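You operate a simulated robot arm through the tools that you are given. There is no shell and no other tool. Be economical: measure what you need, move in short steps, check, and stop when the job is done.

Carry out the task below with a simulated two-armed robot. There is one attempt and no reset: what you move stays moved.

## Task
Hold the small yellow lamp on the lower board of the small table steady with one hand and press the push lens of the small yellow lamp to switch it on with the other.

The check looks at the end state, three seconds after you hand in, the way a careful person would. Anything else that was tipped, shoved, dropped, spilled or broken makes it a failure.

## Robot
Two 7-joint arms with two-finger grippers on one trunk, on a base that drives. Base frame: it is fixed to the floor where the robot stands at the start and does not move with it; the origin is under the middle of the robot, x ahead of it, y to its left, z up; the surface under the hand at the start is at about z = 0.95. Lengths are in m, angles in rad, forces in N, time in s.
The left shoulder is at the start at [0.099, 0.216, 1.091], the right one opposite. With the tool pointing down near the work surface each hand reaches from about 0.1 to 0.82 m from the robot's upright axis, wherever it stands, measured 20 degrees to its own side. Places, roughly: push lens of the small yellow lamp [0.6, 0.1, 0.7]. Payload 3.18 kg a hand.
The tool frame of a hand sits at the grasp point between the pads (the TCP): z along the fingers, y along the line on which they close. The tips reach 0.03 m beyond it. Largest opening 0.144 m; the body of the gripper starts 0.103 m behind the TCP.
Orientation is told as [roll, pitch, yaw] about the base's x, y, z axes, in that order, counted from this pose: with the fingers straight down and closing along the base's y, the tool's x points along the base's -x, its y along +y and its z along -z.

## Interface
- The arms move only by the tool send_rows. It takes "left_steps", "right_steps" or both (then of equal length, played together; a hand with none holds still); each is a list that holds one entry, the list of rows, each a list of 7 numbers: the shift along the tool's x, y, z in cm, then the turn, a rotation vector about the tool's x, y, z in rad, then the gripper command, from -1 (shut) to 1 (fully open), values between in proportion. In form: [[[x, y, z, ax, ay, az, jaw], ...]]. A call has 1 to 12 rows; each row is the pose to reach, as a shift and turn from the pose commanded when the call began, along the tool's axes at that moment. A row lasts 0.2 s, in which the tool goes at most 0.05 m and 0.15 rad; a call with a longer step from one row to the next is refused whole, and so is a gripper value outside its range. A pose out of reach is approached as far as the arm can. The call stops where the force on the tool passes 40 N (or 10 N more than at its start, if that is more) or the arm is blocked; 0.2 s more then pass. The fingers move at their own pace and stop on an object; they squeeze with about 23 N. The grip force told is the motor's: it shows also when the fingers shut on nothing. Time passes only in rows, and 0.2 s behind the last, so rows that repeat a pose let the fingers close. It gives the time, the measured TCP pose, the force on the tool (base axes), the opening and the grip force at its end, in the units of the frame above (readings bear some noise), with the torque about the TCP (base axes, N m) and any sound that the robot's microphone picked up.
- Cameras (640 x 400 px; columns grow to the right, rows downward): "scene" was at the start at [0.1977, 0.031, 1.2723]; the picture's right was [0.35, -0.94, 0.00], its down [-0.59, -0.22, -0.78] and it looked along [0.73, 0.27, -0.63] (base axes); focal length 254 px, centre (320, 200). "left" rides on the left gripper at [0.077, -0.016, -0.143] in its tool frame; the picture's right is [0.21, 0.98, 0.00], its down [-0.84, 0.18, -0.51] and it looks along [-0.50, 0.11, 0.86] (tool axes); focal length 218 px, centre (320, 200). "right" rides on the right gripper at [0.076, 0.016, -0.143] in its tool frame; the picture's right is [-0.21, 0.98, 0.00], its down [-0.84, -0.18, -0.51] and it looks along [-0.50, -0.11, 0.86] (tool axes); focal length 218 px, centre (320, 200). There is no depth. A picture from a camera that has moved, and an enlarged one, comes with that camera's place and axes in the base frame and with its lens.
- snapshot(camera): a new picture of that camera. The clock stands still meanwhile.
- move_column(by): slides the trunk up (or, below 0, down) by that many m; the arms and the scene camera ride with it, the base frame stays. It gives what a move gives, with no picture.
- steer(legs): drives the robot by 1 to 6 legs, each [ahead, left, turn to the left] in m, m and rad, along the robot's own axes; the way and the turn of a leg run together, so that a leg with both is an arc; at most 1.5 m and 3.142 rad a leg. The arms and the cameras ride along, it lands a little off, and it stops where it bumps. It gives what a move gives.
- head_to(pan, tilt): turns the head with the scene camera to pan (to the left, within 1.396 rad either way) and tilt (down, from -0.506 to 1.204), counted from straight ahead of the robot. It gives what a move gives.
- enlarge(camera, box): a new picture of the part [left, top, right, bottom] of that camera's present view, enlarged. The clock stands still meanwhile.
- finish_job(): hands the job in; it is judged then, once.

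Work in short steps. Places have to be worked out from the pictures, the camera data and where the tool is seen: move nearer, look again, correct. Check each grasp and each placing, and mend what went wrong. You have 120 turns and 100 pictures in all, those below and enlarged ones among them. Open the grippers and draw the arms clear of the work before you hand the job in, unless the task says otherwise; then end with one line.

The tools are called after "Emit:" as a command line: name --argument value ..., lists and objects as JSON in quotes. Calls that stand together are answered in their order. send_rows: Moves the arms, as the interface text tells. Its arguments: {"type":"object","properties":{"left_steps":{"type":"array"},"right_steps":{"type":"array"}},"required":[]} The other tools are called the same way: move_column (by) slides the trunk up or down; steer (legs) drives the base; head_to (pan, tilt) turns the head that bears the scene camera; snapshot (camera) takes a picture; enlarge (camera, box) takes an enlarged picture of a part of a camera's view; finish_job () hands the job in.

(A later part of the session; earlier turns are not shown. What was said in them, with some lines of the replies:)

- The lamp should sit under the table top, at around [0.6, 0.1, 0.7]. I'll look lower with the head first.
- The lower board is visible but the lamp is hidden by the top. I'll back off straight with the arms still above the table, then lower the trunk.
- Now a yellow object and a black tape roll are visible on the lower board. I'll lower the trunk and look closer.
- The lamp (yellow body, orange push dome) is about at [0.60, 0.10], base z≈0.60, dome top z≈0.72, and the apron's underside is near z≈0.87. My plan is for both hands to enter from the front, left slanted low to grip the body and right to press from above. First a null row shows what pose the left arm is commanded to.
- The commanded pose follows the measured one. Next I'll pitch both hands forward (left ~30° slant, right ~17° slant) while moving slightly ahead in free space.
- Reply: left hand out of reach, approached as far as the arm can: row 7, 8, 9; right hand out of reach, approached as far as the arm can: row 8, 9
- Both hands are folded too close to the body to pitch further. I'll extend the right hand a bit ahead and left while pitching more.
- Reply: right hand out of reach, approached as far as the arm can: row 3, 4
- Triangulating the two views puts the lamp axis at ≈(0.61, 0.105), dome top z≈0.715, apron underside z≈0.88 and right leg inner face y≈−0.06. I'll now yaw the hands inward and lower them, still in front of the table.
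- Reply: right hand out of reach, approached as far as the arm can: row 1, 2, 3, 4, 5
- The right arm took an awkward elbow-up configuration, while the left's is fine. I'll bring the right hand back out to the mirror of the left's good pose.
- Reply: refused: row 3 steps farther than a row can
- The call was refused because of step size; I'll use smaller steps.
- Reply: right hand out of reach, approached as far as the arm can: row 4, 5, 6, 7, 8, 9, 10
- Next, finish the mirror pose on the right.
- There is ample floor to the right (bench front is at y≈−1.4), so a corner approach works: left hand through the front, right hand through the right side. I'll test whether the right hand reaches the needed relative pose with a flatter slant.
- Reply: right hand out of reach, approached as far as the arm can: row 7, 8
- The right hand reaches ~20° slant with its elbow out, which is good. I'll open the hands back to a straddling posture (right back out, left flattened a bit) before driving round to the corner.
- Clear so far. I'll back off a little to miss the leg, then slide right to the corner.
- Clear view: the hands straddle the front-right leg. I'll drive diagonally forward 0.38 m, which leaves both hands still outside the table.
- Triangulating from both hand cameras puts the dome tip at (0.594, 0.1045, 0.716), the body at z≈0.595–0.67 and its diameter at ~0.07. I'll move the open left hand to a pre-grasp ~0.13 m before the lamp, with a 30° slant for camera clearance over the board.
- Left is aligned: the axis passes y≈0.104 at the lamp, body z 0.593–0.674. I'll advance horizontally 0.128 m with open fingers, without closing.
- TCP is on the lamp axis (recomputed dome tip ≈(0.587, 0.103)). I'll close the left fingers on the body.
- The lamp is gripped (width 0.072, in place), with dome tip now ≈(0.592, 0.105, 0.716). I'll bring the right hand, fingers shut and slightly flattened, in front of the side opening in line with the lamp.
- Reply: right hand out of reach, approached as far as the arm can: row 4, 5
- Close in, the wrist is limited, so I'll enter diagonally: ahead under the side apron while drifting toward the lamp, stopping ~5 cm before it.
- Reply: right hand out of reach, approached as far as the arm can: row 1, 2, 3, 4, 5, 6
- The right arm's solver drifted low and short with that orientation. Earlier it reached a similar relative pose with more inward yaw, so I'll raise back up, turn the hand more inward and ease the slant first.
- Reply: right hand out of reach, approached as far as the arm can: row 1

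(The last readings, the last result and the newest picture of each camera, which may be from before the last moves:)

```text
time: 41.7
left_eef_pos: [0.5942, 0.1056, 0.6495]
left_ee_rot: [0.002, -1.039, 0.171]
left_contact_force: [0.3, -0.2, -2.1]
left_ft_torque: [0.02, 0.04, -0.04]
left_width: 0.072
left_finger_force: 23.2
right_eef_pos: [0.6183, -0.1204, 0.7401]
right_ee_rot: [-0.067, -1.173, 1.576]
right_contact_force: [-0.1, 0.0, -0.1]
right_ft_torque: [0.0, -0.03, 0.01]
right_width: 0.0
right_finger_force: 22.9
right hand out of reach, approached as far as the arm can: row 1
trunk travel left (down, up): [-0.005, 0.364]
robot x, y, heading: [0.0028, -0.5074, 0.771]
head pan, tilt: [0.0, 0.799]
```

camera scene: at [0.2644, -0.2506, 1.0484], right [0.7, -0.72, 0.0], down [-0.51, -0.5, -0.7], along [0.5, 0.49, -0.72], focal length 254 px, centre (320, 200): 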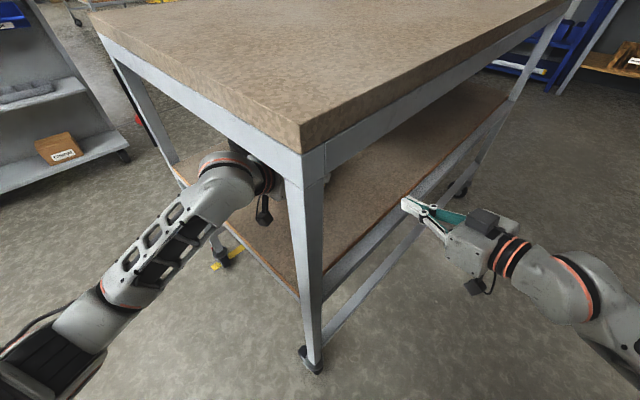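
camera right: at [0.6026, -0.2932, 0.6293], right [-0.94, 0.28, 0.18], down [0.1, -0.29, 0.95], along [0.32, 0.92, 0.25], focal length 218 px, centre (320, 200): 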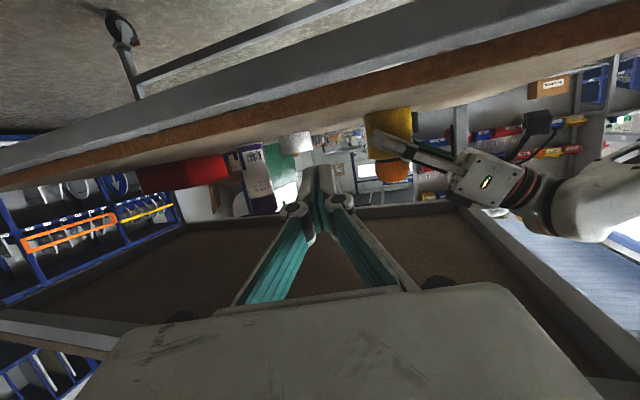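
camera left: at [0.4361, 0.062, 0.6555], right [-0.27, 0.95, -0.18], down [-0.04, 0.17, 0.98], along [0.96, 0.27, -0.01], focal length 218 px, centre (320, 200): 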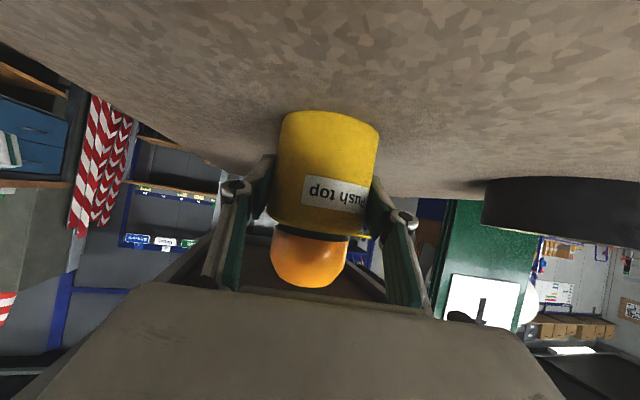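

Reached well with the new yaw. I'll advance +y under the apron toward the lamp.

Emit:
send_rows --right_steps '[[[-1.1, 0.6, 3, 0, 0, 0, -1], [-2.3, 1.3, 6, 0, -0.01, 0, -1], [-3.4, 1.9, 9, 0, -0.03, 0, -1], [-4.6, 2.5, 12, 0, -0.05, 0, -1]]]'

Emit:
snapshot --camera "right"

Emit:
snapshot --camera "scene"

```text
time: 42.7
left_eef_pos: [0.5925, 0.1061, 0.6495]
left_ee_rot: [0.002, -1.042, 0.169]
left_contact_force: [0.1, 0.2, -3.1]
left_ft_torque: [0.02, 0.02, 0.0]
left_width: 0.072
left_finger_force: 23.6
right_eef_pos: [0.6008, 0.01, 0.7365]
right_ee_rot: [-0.075, -1.225, 1.585]
right_contact_force: [0.0, -0.6, -0.2]
right_ft_torque: [0.02, 0.02, -0.02]
right_width: 0.0
right_finger_force: 22.2
trunk travel left (down, up): [-0.005, 0.364]
robot x, y, heading: [-0.0003, -0.5044, 0.765]
head pan, tilt: [0.0, 0.799]
```

```text
66 pictures are left
camera right: at [0.5753, -0.1478, 0.7127], right [-0.98, 0.13, 0.17], down [0.14, -0.2, 0.97], along [0.16, 0.97, 0.18], focal length 218 px, centre (320, 200)
```

right: 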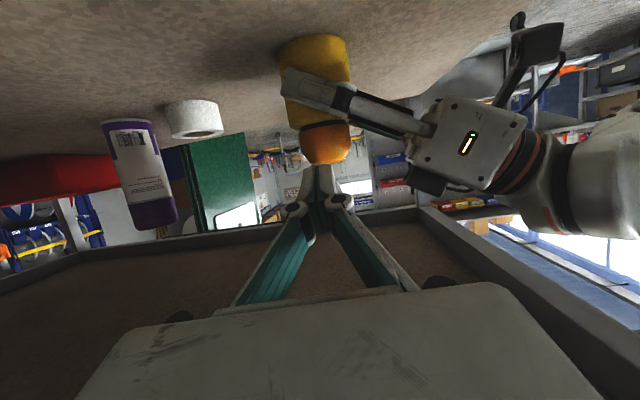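

```text
65 pictures are left
camera scene: at [0.264, -0.2507, 1.0486], right [0.7, -0.72, 0.0], down [-0.51, -0.5, -0.7], along [0.5, 0.49, -0.72], focal length 254 px, centre (320, 200)
```

scene: 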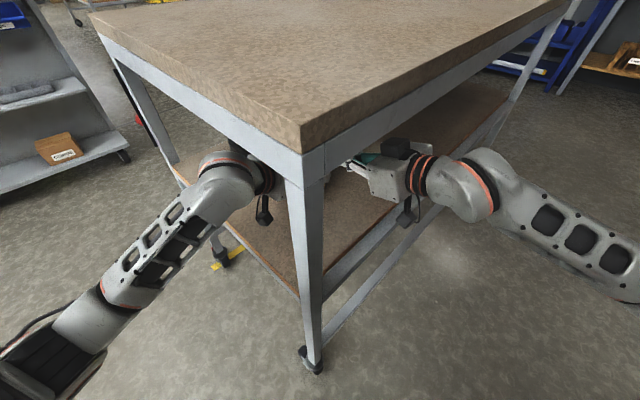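

The right hand is in place, tip ~5 cm before the dome, which I recompute at ≈(0.596, 0.105, 0.717). I'll lift 1.3 cm and slide over the dome's centre.

Emit:
send_rows --right_steps '[[[-1.3, 0, -0.5, 0, 0, 0, -1], [-2.1, 0.3, 1.6, 0, -0.01, 0, -1], [-2.9, 0.7, 3.9, 0, -0.025, 0, -1], [-3.7, 1.0, 6.2, 0, -0.04, 0, -1]]]'

Emit:
snapshot --camera "right"

Emit:
snapshot --camera "left"

Emit:
snapshot --camera "scene"

```text
time: 43.7
left_eef_pos: [0.594, 0.1056, 0.65]
left_ee_rot: [0.001, -1.042, 0.17]
left_contact_force: [-0.6, 0.1, -2.8]
left_ft_torque: [-0.01, 0.06, -0.01]
left_width: 0.0717
left_finger_force: 22.8
right_eef_pos: [0.5926, 0.0813, 0.7508]
right_ee_rot: [-0.08, -1.261, 1.592]
right_contact_force: [-0.5, 0.3, -0.7]
right_ft_torque: [0.0, 0.03, -0.02]
right_width: 0.0002
right_finger_force: 23.1
trunk travel left (down, up): [-0.005, 0.364]
robot x, y, heading: [-0.0022, -0.5104, 0.775]
head pan, tilt: [0.0, 0.799]
```

```text
64 pictures are left
camera right: at [0.5676, -0.0757, 0.721], right [-0.98, 0.12, 0.17], down [0.14, -0.24, 0.96], along [0.15, 0.96, 0.21], focal length 218 px, centre (320, 200)
```

right: 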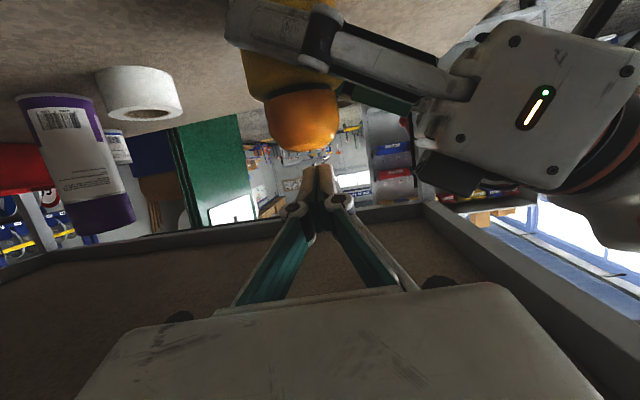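

```text
63 pictures are left
camera left: at [0.4358, 0.062, 0.6561], right [-0.27, 0.95, -0.18], down [-0.04, 0.17, 0.98], along [0.96, 0.27, -0.01], focal length 218 px, centre (320, 200)
```

left: 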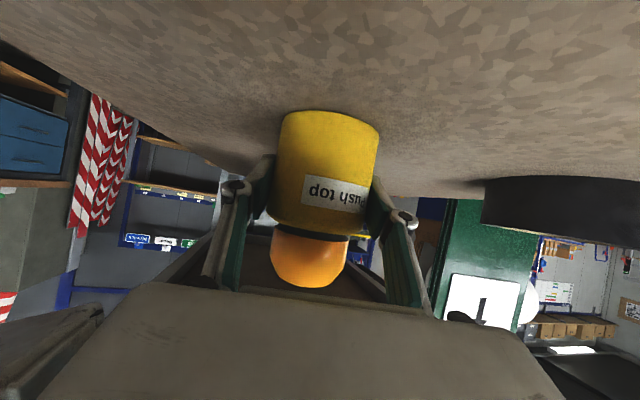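

```text
62 pictures are left
camera scene: at [0.264, -0.2507, 1.0487], right [0.7, -0.72, 0.0], down [-0.51, -0.5, -0.7], along [0.5, 0.49, -0.72], focal length 254 px, centre (320, 200)
```

scene: 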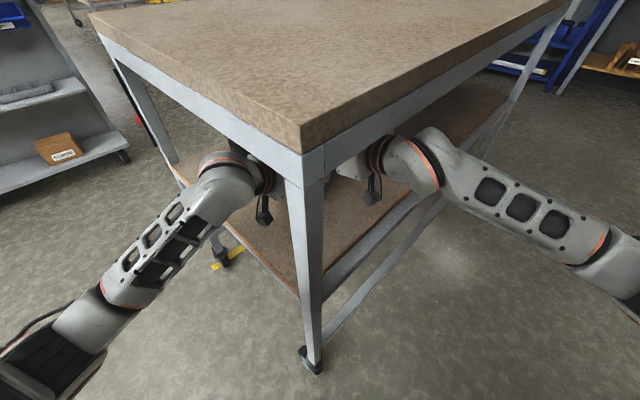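

The fingertip is just above the dome, perhaps 5 mm short in x. I'll shift +x 5 mm and descend ~12 mm gently.

Emit:
send_rows --right_steps '[[[0, -0.5, 0, 0, 0, 0, -1], [0.4, -0.5, 0.12, 0, 0, 0, -1], [0.8, -0.5, 0.25, 0, 0, 0, -1], [1.15, -0.5, 0.37, 0, 0, 0, -1]]]'

Emit:
snapshot --camera "right"

```text
time: 44.7
left_eef_pos: [0.5935, 0.1054, 0.6504]
left_ee_rot: [0.003, -1.042, 0.17]
left_contact_force: [0.4, 0.6, -2.4]
left_ft_torque: [0.0, 0.0, 0.01]
left_width: 0.0717
left_finger_force: 23.1
right_eef_pos: [0.598, 0.0793, 0.7391]
right_ee_rot: [-0.08, -1.262, 1.593]
right_contact_force: [-0.5, -0.5, -0.2]
right_ft_torque: [0.0, -0.01, 0.01]
right_width: 0.0
right_finger_force: 22.7
trunk travel left (down, up): [-0.005, 0.364]
robot x, y, heading: [0.0017, -0.5112, 0.773]
head pan, tilt: [0.0, 0.799]
```

```text
61 pictures are left
camera right: at [0.5737, -0.0769, 0.7092], right [-0.98, 0.12, 0.17], down [0.14, -0.24, 0.96], along [0.15, 0.96, 0.21], focal length 218 px, centre (320, 200)
```

right: 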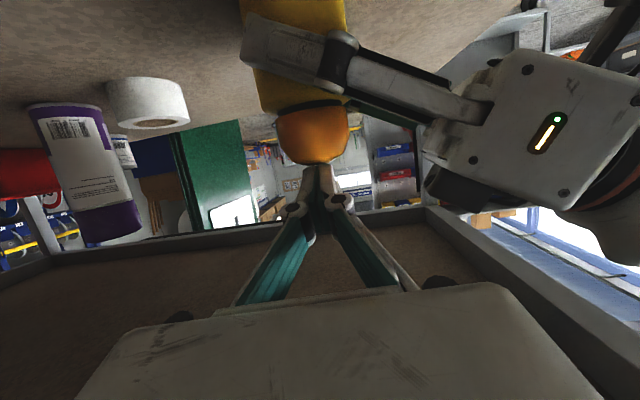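

Well centred, no contact force yet. I'll continue down in 2 mm rows.

Emit:
send_rows --right_steps '[[[0.19, 0, 0.06, 0, 0, 0, -1], [0.38, 0, 0.12, 0, 0, 0, -1], [0.57, 0, 0.18, 0, 0, 0, -1]]]'

Emit:
enlarge --camera "right" --box '[220, 60, 420, 220]'

```text
time: 45.5
left_eef_pos: [0.5928, 0.1057, 0.6479]
left_ee_rot: [0.002, -1.041, 0.17]
left_contact_force: [1.6, 0.0, -5.7]
left_ft_torque: [-0.03, 0.06, -0.02]
left_width: 0.0717
left_finger_force: 23.2
right_eef_pos: [0.5981, 0.0812, 0.7342]
right_ee_rot: [-0.084, -1.264, 1.593]
right_contact_force: [-1.1, -0.9, 3.6]
right_ft_torque: [0.03, 0.05, 0.03]
right_width: 0.0061
right_finger_force: 22.6
trunk travel left (down, up): [-0.005, 0.364]
robot x, y, heading: [0.0043, -0.5088, 0.772]
head pan, tilt: [0.0, 0.799]
heard: click
```

```text
2.50 times, centred on (320, 140) of right
camera zoom: at [0.5736, -0.0763, 0.7039], right [-0.98, 0.12, 0.17], down [0.14, -0.24, 0.96], along [0.15, 0.96, 0.22], focal length 546 px, centre (320, 350)
```

zoom: 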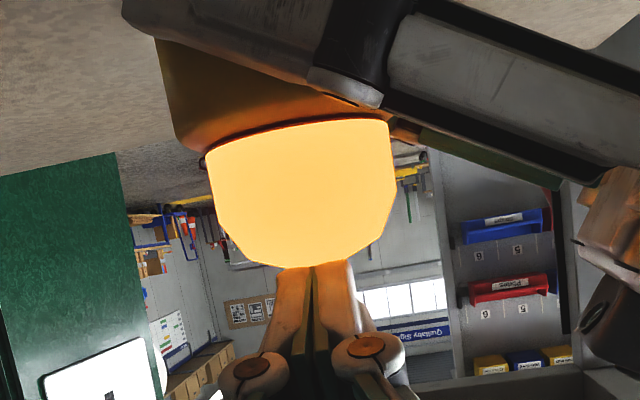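

A click was heard and the lens glows. I'll lift the right finger straight up and check the light stays on.

Emit:
send_rows --right_steps '[[[-0.7, 0, -0.2, 0, 0, 0, -1], [-1.6, 0, -0.5, 0, 0, 0, -1]]]'

Emit:
snapshot --camera "right"

```text
time: 46.1
left_eef_pos: [0.5928, 0.1044, 0.6495]
left_ee_rot: [0.002, -1.041, 0.17]
left_contact_force: [0.2, 0.0, -2.5]
left_ft_torque: [0.0, 0.02, 0.0]
left_width: 0.0716
left_finger_force: 22.9
right_eef_pos: [0.5987, 0.0811, 0.7494]
right_ee_rot: [-0.086, -1.261, 1.594]
right_contact_force: [-0.4, 0.1, 0.1]
right_ft_torque: [-0.01, 0.01, -0.01]
right_width: 0.0
right_finger_force: 22.9
trunk travel left (down, up): [-0.005, 0.364]
robot x, y, heading: [0.0011, -0.5096, 0.767]
head pan, tilt: [0.0, 0.799]
```

```text
59 pictures are left
camera right: at [0.5737, -0.0761, 0.7199], right [-0.98, 0.12, 0.17], down [0.14, -0.24, 0.96], along [0.16, 0.96, 0.21], focal length 218 px, centre (320, 200)
```

right: 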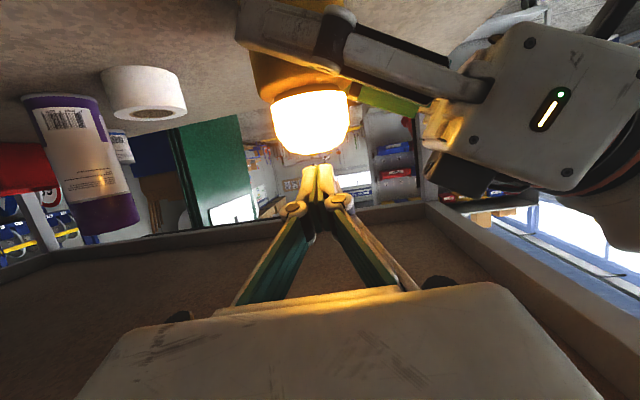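

The light stays on. I'll withdraw the right hand along the path it came in by.

Emit:
send_rows --right_steps '[[[1.1, -0.4, -3.5, 0, 0, 0, -1], [2.3, -0.8, -7, 0, 0.02, 0, -1], [3.8, -1.2, -10, 0, 0.04, 0, -1], [5, -1.7, -13, 0, 0.06, 0, -1], [6, -2.1, -16, 0, 0.08, 0, -1], [7, -2.6, -19, 0, 0.09, 0, -1]]]'

Emit:
snapshot --camera "scene"

```text
time: 47.5
left_eef_pos: [0.5924, 0.1064, 0.6498]
left_ee_rot: [0.002, -1.043, 0.17]
left_contact_force: [0.2, 0.2, -2.7]
left_ft_torque: [-0.03, 0.02, 0.0]
left_width: 0.0719
left_finger_force: 23.0
right_eef_pos: [0.6121, -0.1238, 0.7404]
right_ee_rot: [-0.064, -1.172, 1.574]
right_contact_force: [0.9, 0.6, 0.3]
right_ft_torque: [0.0, 0.06, -0.01]
right_width: 0.0
right_finger_force: 23.0
trunk travel left (down, up): [-0.005, 0.364]
robot x, y, heading: [0.0027, -0.5109, 0.773]
head pan, tilt: [0.0, 0.799]
```

```text
58 pictures are left
camera scene: at [0.2639, -0.2509, 1.0488], right [0.7, -0.72, 0.0], down [-0.51, -0.5, -0.7], along [0.5, 0.49, -0.72], focal length 254 px, centre (320, 200)
```

scene: 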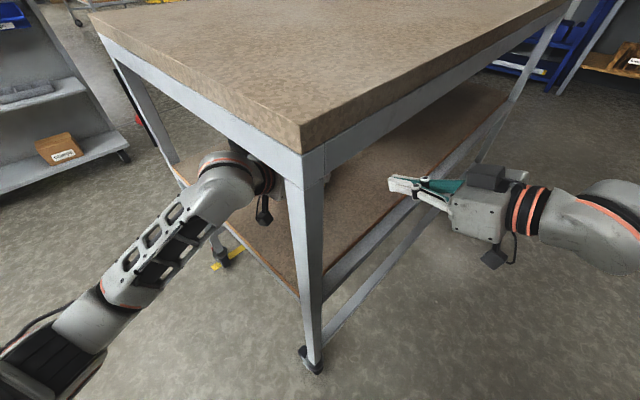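

The right hand is clear. I'll open the left fingers without moving, and swing the right further away.

Emit:
send_rows --left_steps '[[[0, 0, 0, 0, 0, 0, 0.2], [0, 0, 0, 0, 0, 0, 0.5], [0, 0, 0, 0, 0, 0, 1], [0, 0, 0, 0, 0, 0, 1], [0, 0, 0, 0, 0, 0, 1]]]' --right_steps '[[[0.7, -3.1, -1.5, 0, 0, 0, -1], [1.4, -6.2, -3, 0, 0, 0, -1], [2.1, -9.3, -4.4, 0, 0, 0, -1], [2.8, -12.4, -5.9, 0, 0, 0, -1], [3.5, -15.5, -7.4, 0, 0, 0, -1]]]'

Emit:
snapshot --camera "left"

```text
time: 48.7
left_eef_pos: [0.5929, 0.1065, 0.6488]
left_ee_rot: [0.0, -1.039, 0.172]
left_contact_force: [0.3, 0.0, -1.4]
left_ft_torque: [-0.02, -0.1, -0.08]
left_width: 0.1438
left_finger_force: 0.0
right_eef_pos: [0.7409, -0.1842, 0.6998]
right_ee_rot: [0.049, -1.176, 1.469]
right_contact_force: [-0.2, -3.8, -4.0]
right_ft_torque: [0.62, -0.04, 0.01]
right_width: 0.0
right_finger_force: 23.0
right hand out of reach, approached as far as the arm can: row 4, 5
trunk travel left (down, up): [-0.005, 0.364]
robot x, y, heading: [0.0003, -0.5078, 0.769]
head pan, tilt: [0.0, 0.799]
```

```text
57 pictures are left
camera left: at [0.4357, 0.0628, 0.655], right [-0.27, 0.95, -0.18], down [-0.04, 0.18, 0.98], along [0.96, 0.27, -0.01], focal length 218 px, centre (320, 200)
```

left: 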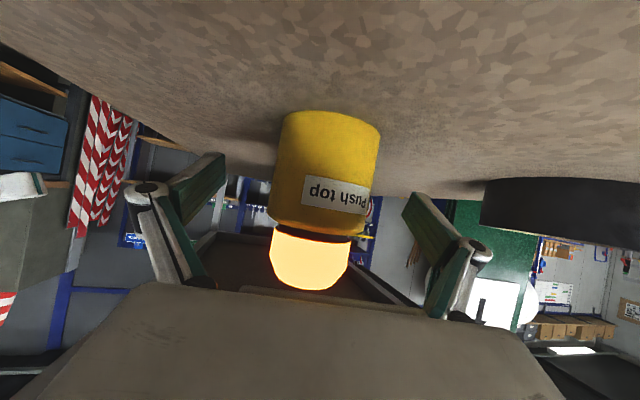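

The lamp stands lit and free. The right hand shows a small odd torque, so I'll look before moving it. Meanwhile I'll back the left hand straight out.

Emit:
snapshot --camera "scene"

Emit:
snapshot --camera "right"

Emit:
send_rows --left_steps '[[[1.3, 0, -2.2, 0, 0, 0, 1], [2.6, 0, -4.5, 0, 0, 0, 1], [3.9, 0, -6.7, 0, 0, 0, 1], [5.2, 0.1, -8.9, 0, 0, 0, 1], [6.5, 0.1, -11.2, 0, 0, 0, 1]]]'

```text
56 pictures are left
camera scene: at [0.2642, -0.2497, 1.0482], right [0.7, -0.72, 0.0], down [-0.51, -0.5, -0.7], along [0.5, 0.48, -0.72], focal length 254 px, centre (320, 200)
```

scene: 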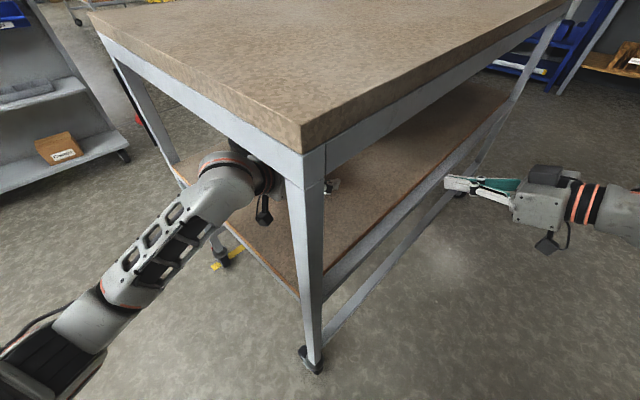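

```text
55 pictures are left
camera right: at [0.715, -0.3437, 0.6842], right [-0.97, 0.13, 0.21], down [0.19, -0.16, 0.97], along [0.16, 0.98, 0.13], focal length 218 px, centre (320, 200)
```

right: 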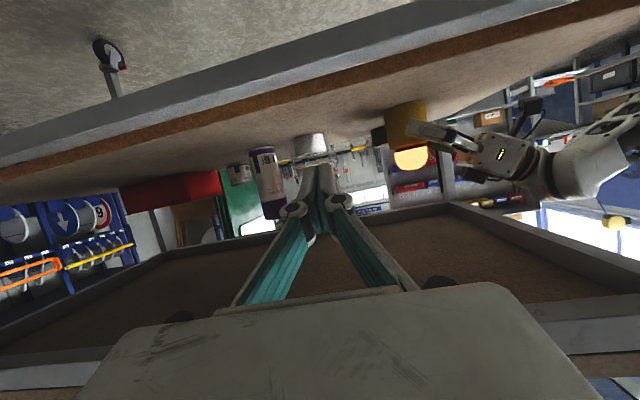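

```text
time: 49.9
left_eef_pos: [0.4654, 0.0836, 0.6505]
left_ee_rot: [0.001, -1.042, 0.17]
left_contact_force: [0.0, -0.7, 0.9]
left_ft_torque: [0.03, 0.01, 0.01]
left_width: 0.1437
left_finger_force: 0.1
right_eef_pos: [0.7509, -0.1895, 0.7189]
right_ee_rot: [-0.054, -1.184, 1.554]
right_contact_force: [0.8, 0.7, 0.0]
right_ft_torque: [0.01, 0.02, 0.01]
right_width: 0.0
right_finger_force: 23.2
trunk travel left (down, up): [-0.005, 0.364]
robot x, y, heading: [0.0023, -0.5087, 0.775]
head pan, tilt: [0.0, 0.799]
```

All fine, that torque was a transient. I'll retrace the left hand out in front and open the right gripper.

Emit:
send_rows --left_steps '[[[-0.4, 2.8, -1.9, 0, 0, 0, 1], [-0.8, 5.7, -3.9, 0, -0.02, 0, 1], [-1.2, 8.5, -5.8, 0, -0.04, 0, 1], [-1.6, 11.3, -7.7, 0, -0.07, 0, 1], [-2, 14.1, -9.6, 0, -0.1, 0, 1], [-2.4, 17, -11.6, 0, -0.12, 0, 1], [-2.8, 19.8, -13.5, 0, -0.14, 0, 1]]]' --right_steps '[[[0, 0, -1, 0, 0, 0, -1], [0, 0, -2, 0, 0, 0, -1], [0, 0, -2, 0, 0, 0, 0], [0, 0, -2, 0, 0, 0, 0.5], [0, 0, -2, 0, 0, 0, 1], [0, 0, -2, 0, 0, 0, 1], [0, 0, -2, 0, 0, 0, 1]]]'

Emit:
steer --legs '[[-0.3, 0, 0]]'

Emit:
snapshot --camera "scene"

Emit:
snapshot --camera "right"

Emit:
snapshot --camera "left"

```text
time: 51.5
left_eef_pos: [0.3332, 0.2626, 0.7442]
left_ee_rot: [0.004, -1.183, 0.168]
left_contact_force: [-0.3, 0.3, -0.2]
left_ft_torque: [0.0, 0.0, 0.0]
left_width: 0.144
left_finger_force: 0.1
right_eef_pos: [0.7501, -0.1985, 0.7205]
right_ee_rot: [-0.068, -1.173, 1.575]
right_contact_force: [0.3, 0.1, 0.3]
right_ft_torque: [0.01, 0.01, -0.02]
right_width: 0.1439
right_finger_force: 0.0
right hand out of reach, approached as far as the arm can: row 2, 3, 4, 5, 6, 7
trunk travel left (down, up): [-0.005, 0.364]
robot x, y, heading: [0.0008, -0.5097, 0.771]
head pan, tilt: [0.0, 0.799]
```

```text
time: 53.6
left_eef_pos: [0.1181, 0.0545, 0.744]
left_ee_rot: [0.004, -1.181, 0.17]
left_contact_force: [-0.2, 0.1, -0.6]
left_ft_torque: [0.01, 0.02, -0.01]
left_width: 0.1439
left_finger_force: 0.1
right_eef_pos: [0.5351, -0.4057, 0.7199]
right_ee_rot: [-0.068, -1.174, 1.577]
right_contact_force: [0.2, 0.4, 0.3]
right_ft_torque: [0.0, 0.0, 0.03]
right_width: 0.1438
right_finger_force: 0.1
trunk travel left (down, up): [-0.005, 0.364]
robot x, y, heading: [-0.2111, -0.7158, 0.772]
head pan, tilt: [0.0, 0.799]
```

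```text
54 pictures are left
camera scene: at [0.0493, -0.459, 1.0489], right [0.7, -0.72, 0.0], down [-0.51, -0.5, -0.7], along [0.5, 0.49, -0.72], focal length 254 px, centre (320, 200)
```

scene: 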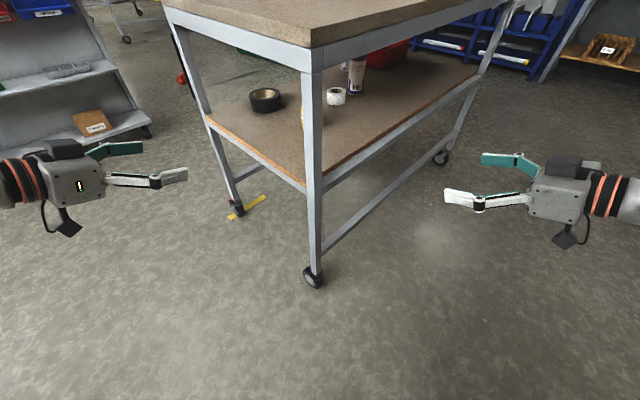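

```text
53 pictures are left
camera right: at [0.5104, -0.5643, 0.705], right [-0.98, 0.14, 0.17], down [0.15, -0.15, 0.98], along [0.16, 0.98, 0.13], focal length 218 px, centre (320, 200)
```

right: 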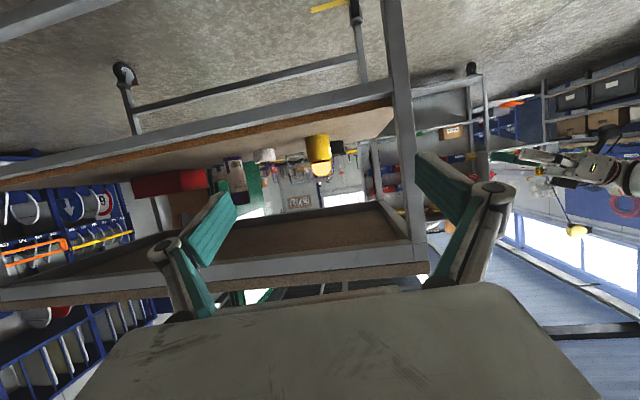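

```text
52 pictures are left
camera left: at [-0.0386, 0.0114, 0.727], right [-0.25, 0.95, -0.19], down [-0.18, 0.15, 0.97], along [0.95, 0.27, 0.13], focal length 218 px, centre (320, 200)
```

left: 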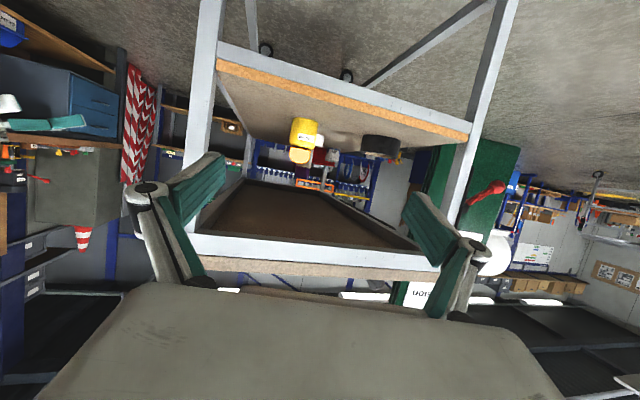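

Both arms are clear. One last close look at the lamp to see that it is still lit.

Emit:
enlarge --camera "left" --box '[250, 90, 370, 190]'

Emit:
enlarge --camera "right" --box '[260, 110, 380, 200]'

```text
4.00 times, centred on (310, 140) of left
camera zoom: at [-0.0386, 0.0114, 0.727], right [-0.25, 0.95, -0.19], down [-0.18, 0.15, 0.97], along [0.95, 0.27, 0.13], focal length 873 px, centre (360, 440)
```

zoom: 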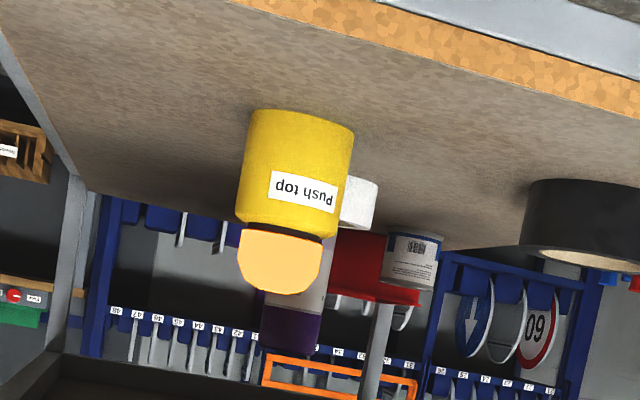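

```text
4.44 times, centred on (320, 155) of right
camera zoom: at [0.5104, -0.5643, 0.705], right [-0.98, 0.14, 0.17], down [0.15, -0.15, 0.98], along [0.16, 0.98, 0.13], focal length 970 px, centre (320, 400)
```

zoom: 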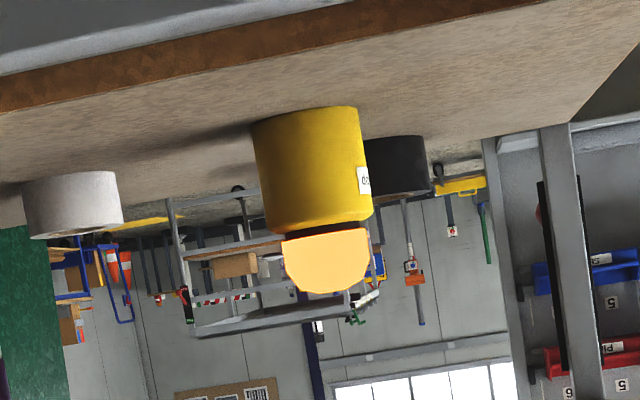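

The lamp stands upright and lit, nothing else is disturbed, and the grippers are open and clear. I'm handing in.

Emit:
finish_job

```text
The job is handed in.
```

The small yellow lamp is switched on: the left hand held its body while the right pressed the lens until it clicked, and at the last look before hand-in it was still lit, upright, and nothing else had been disturbed.
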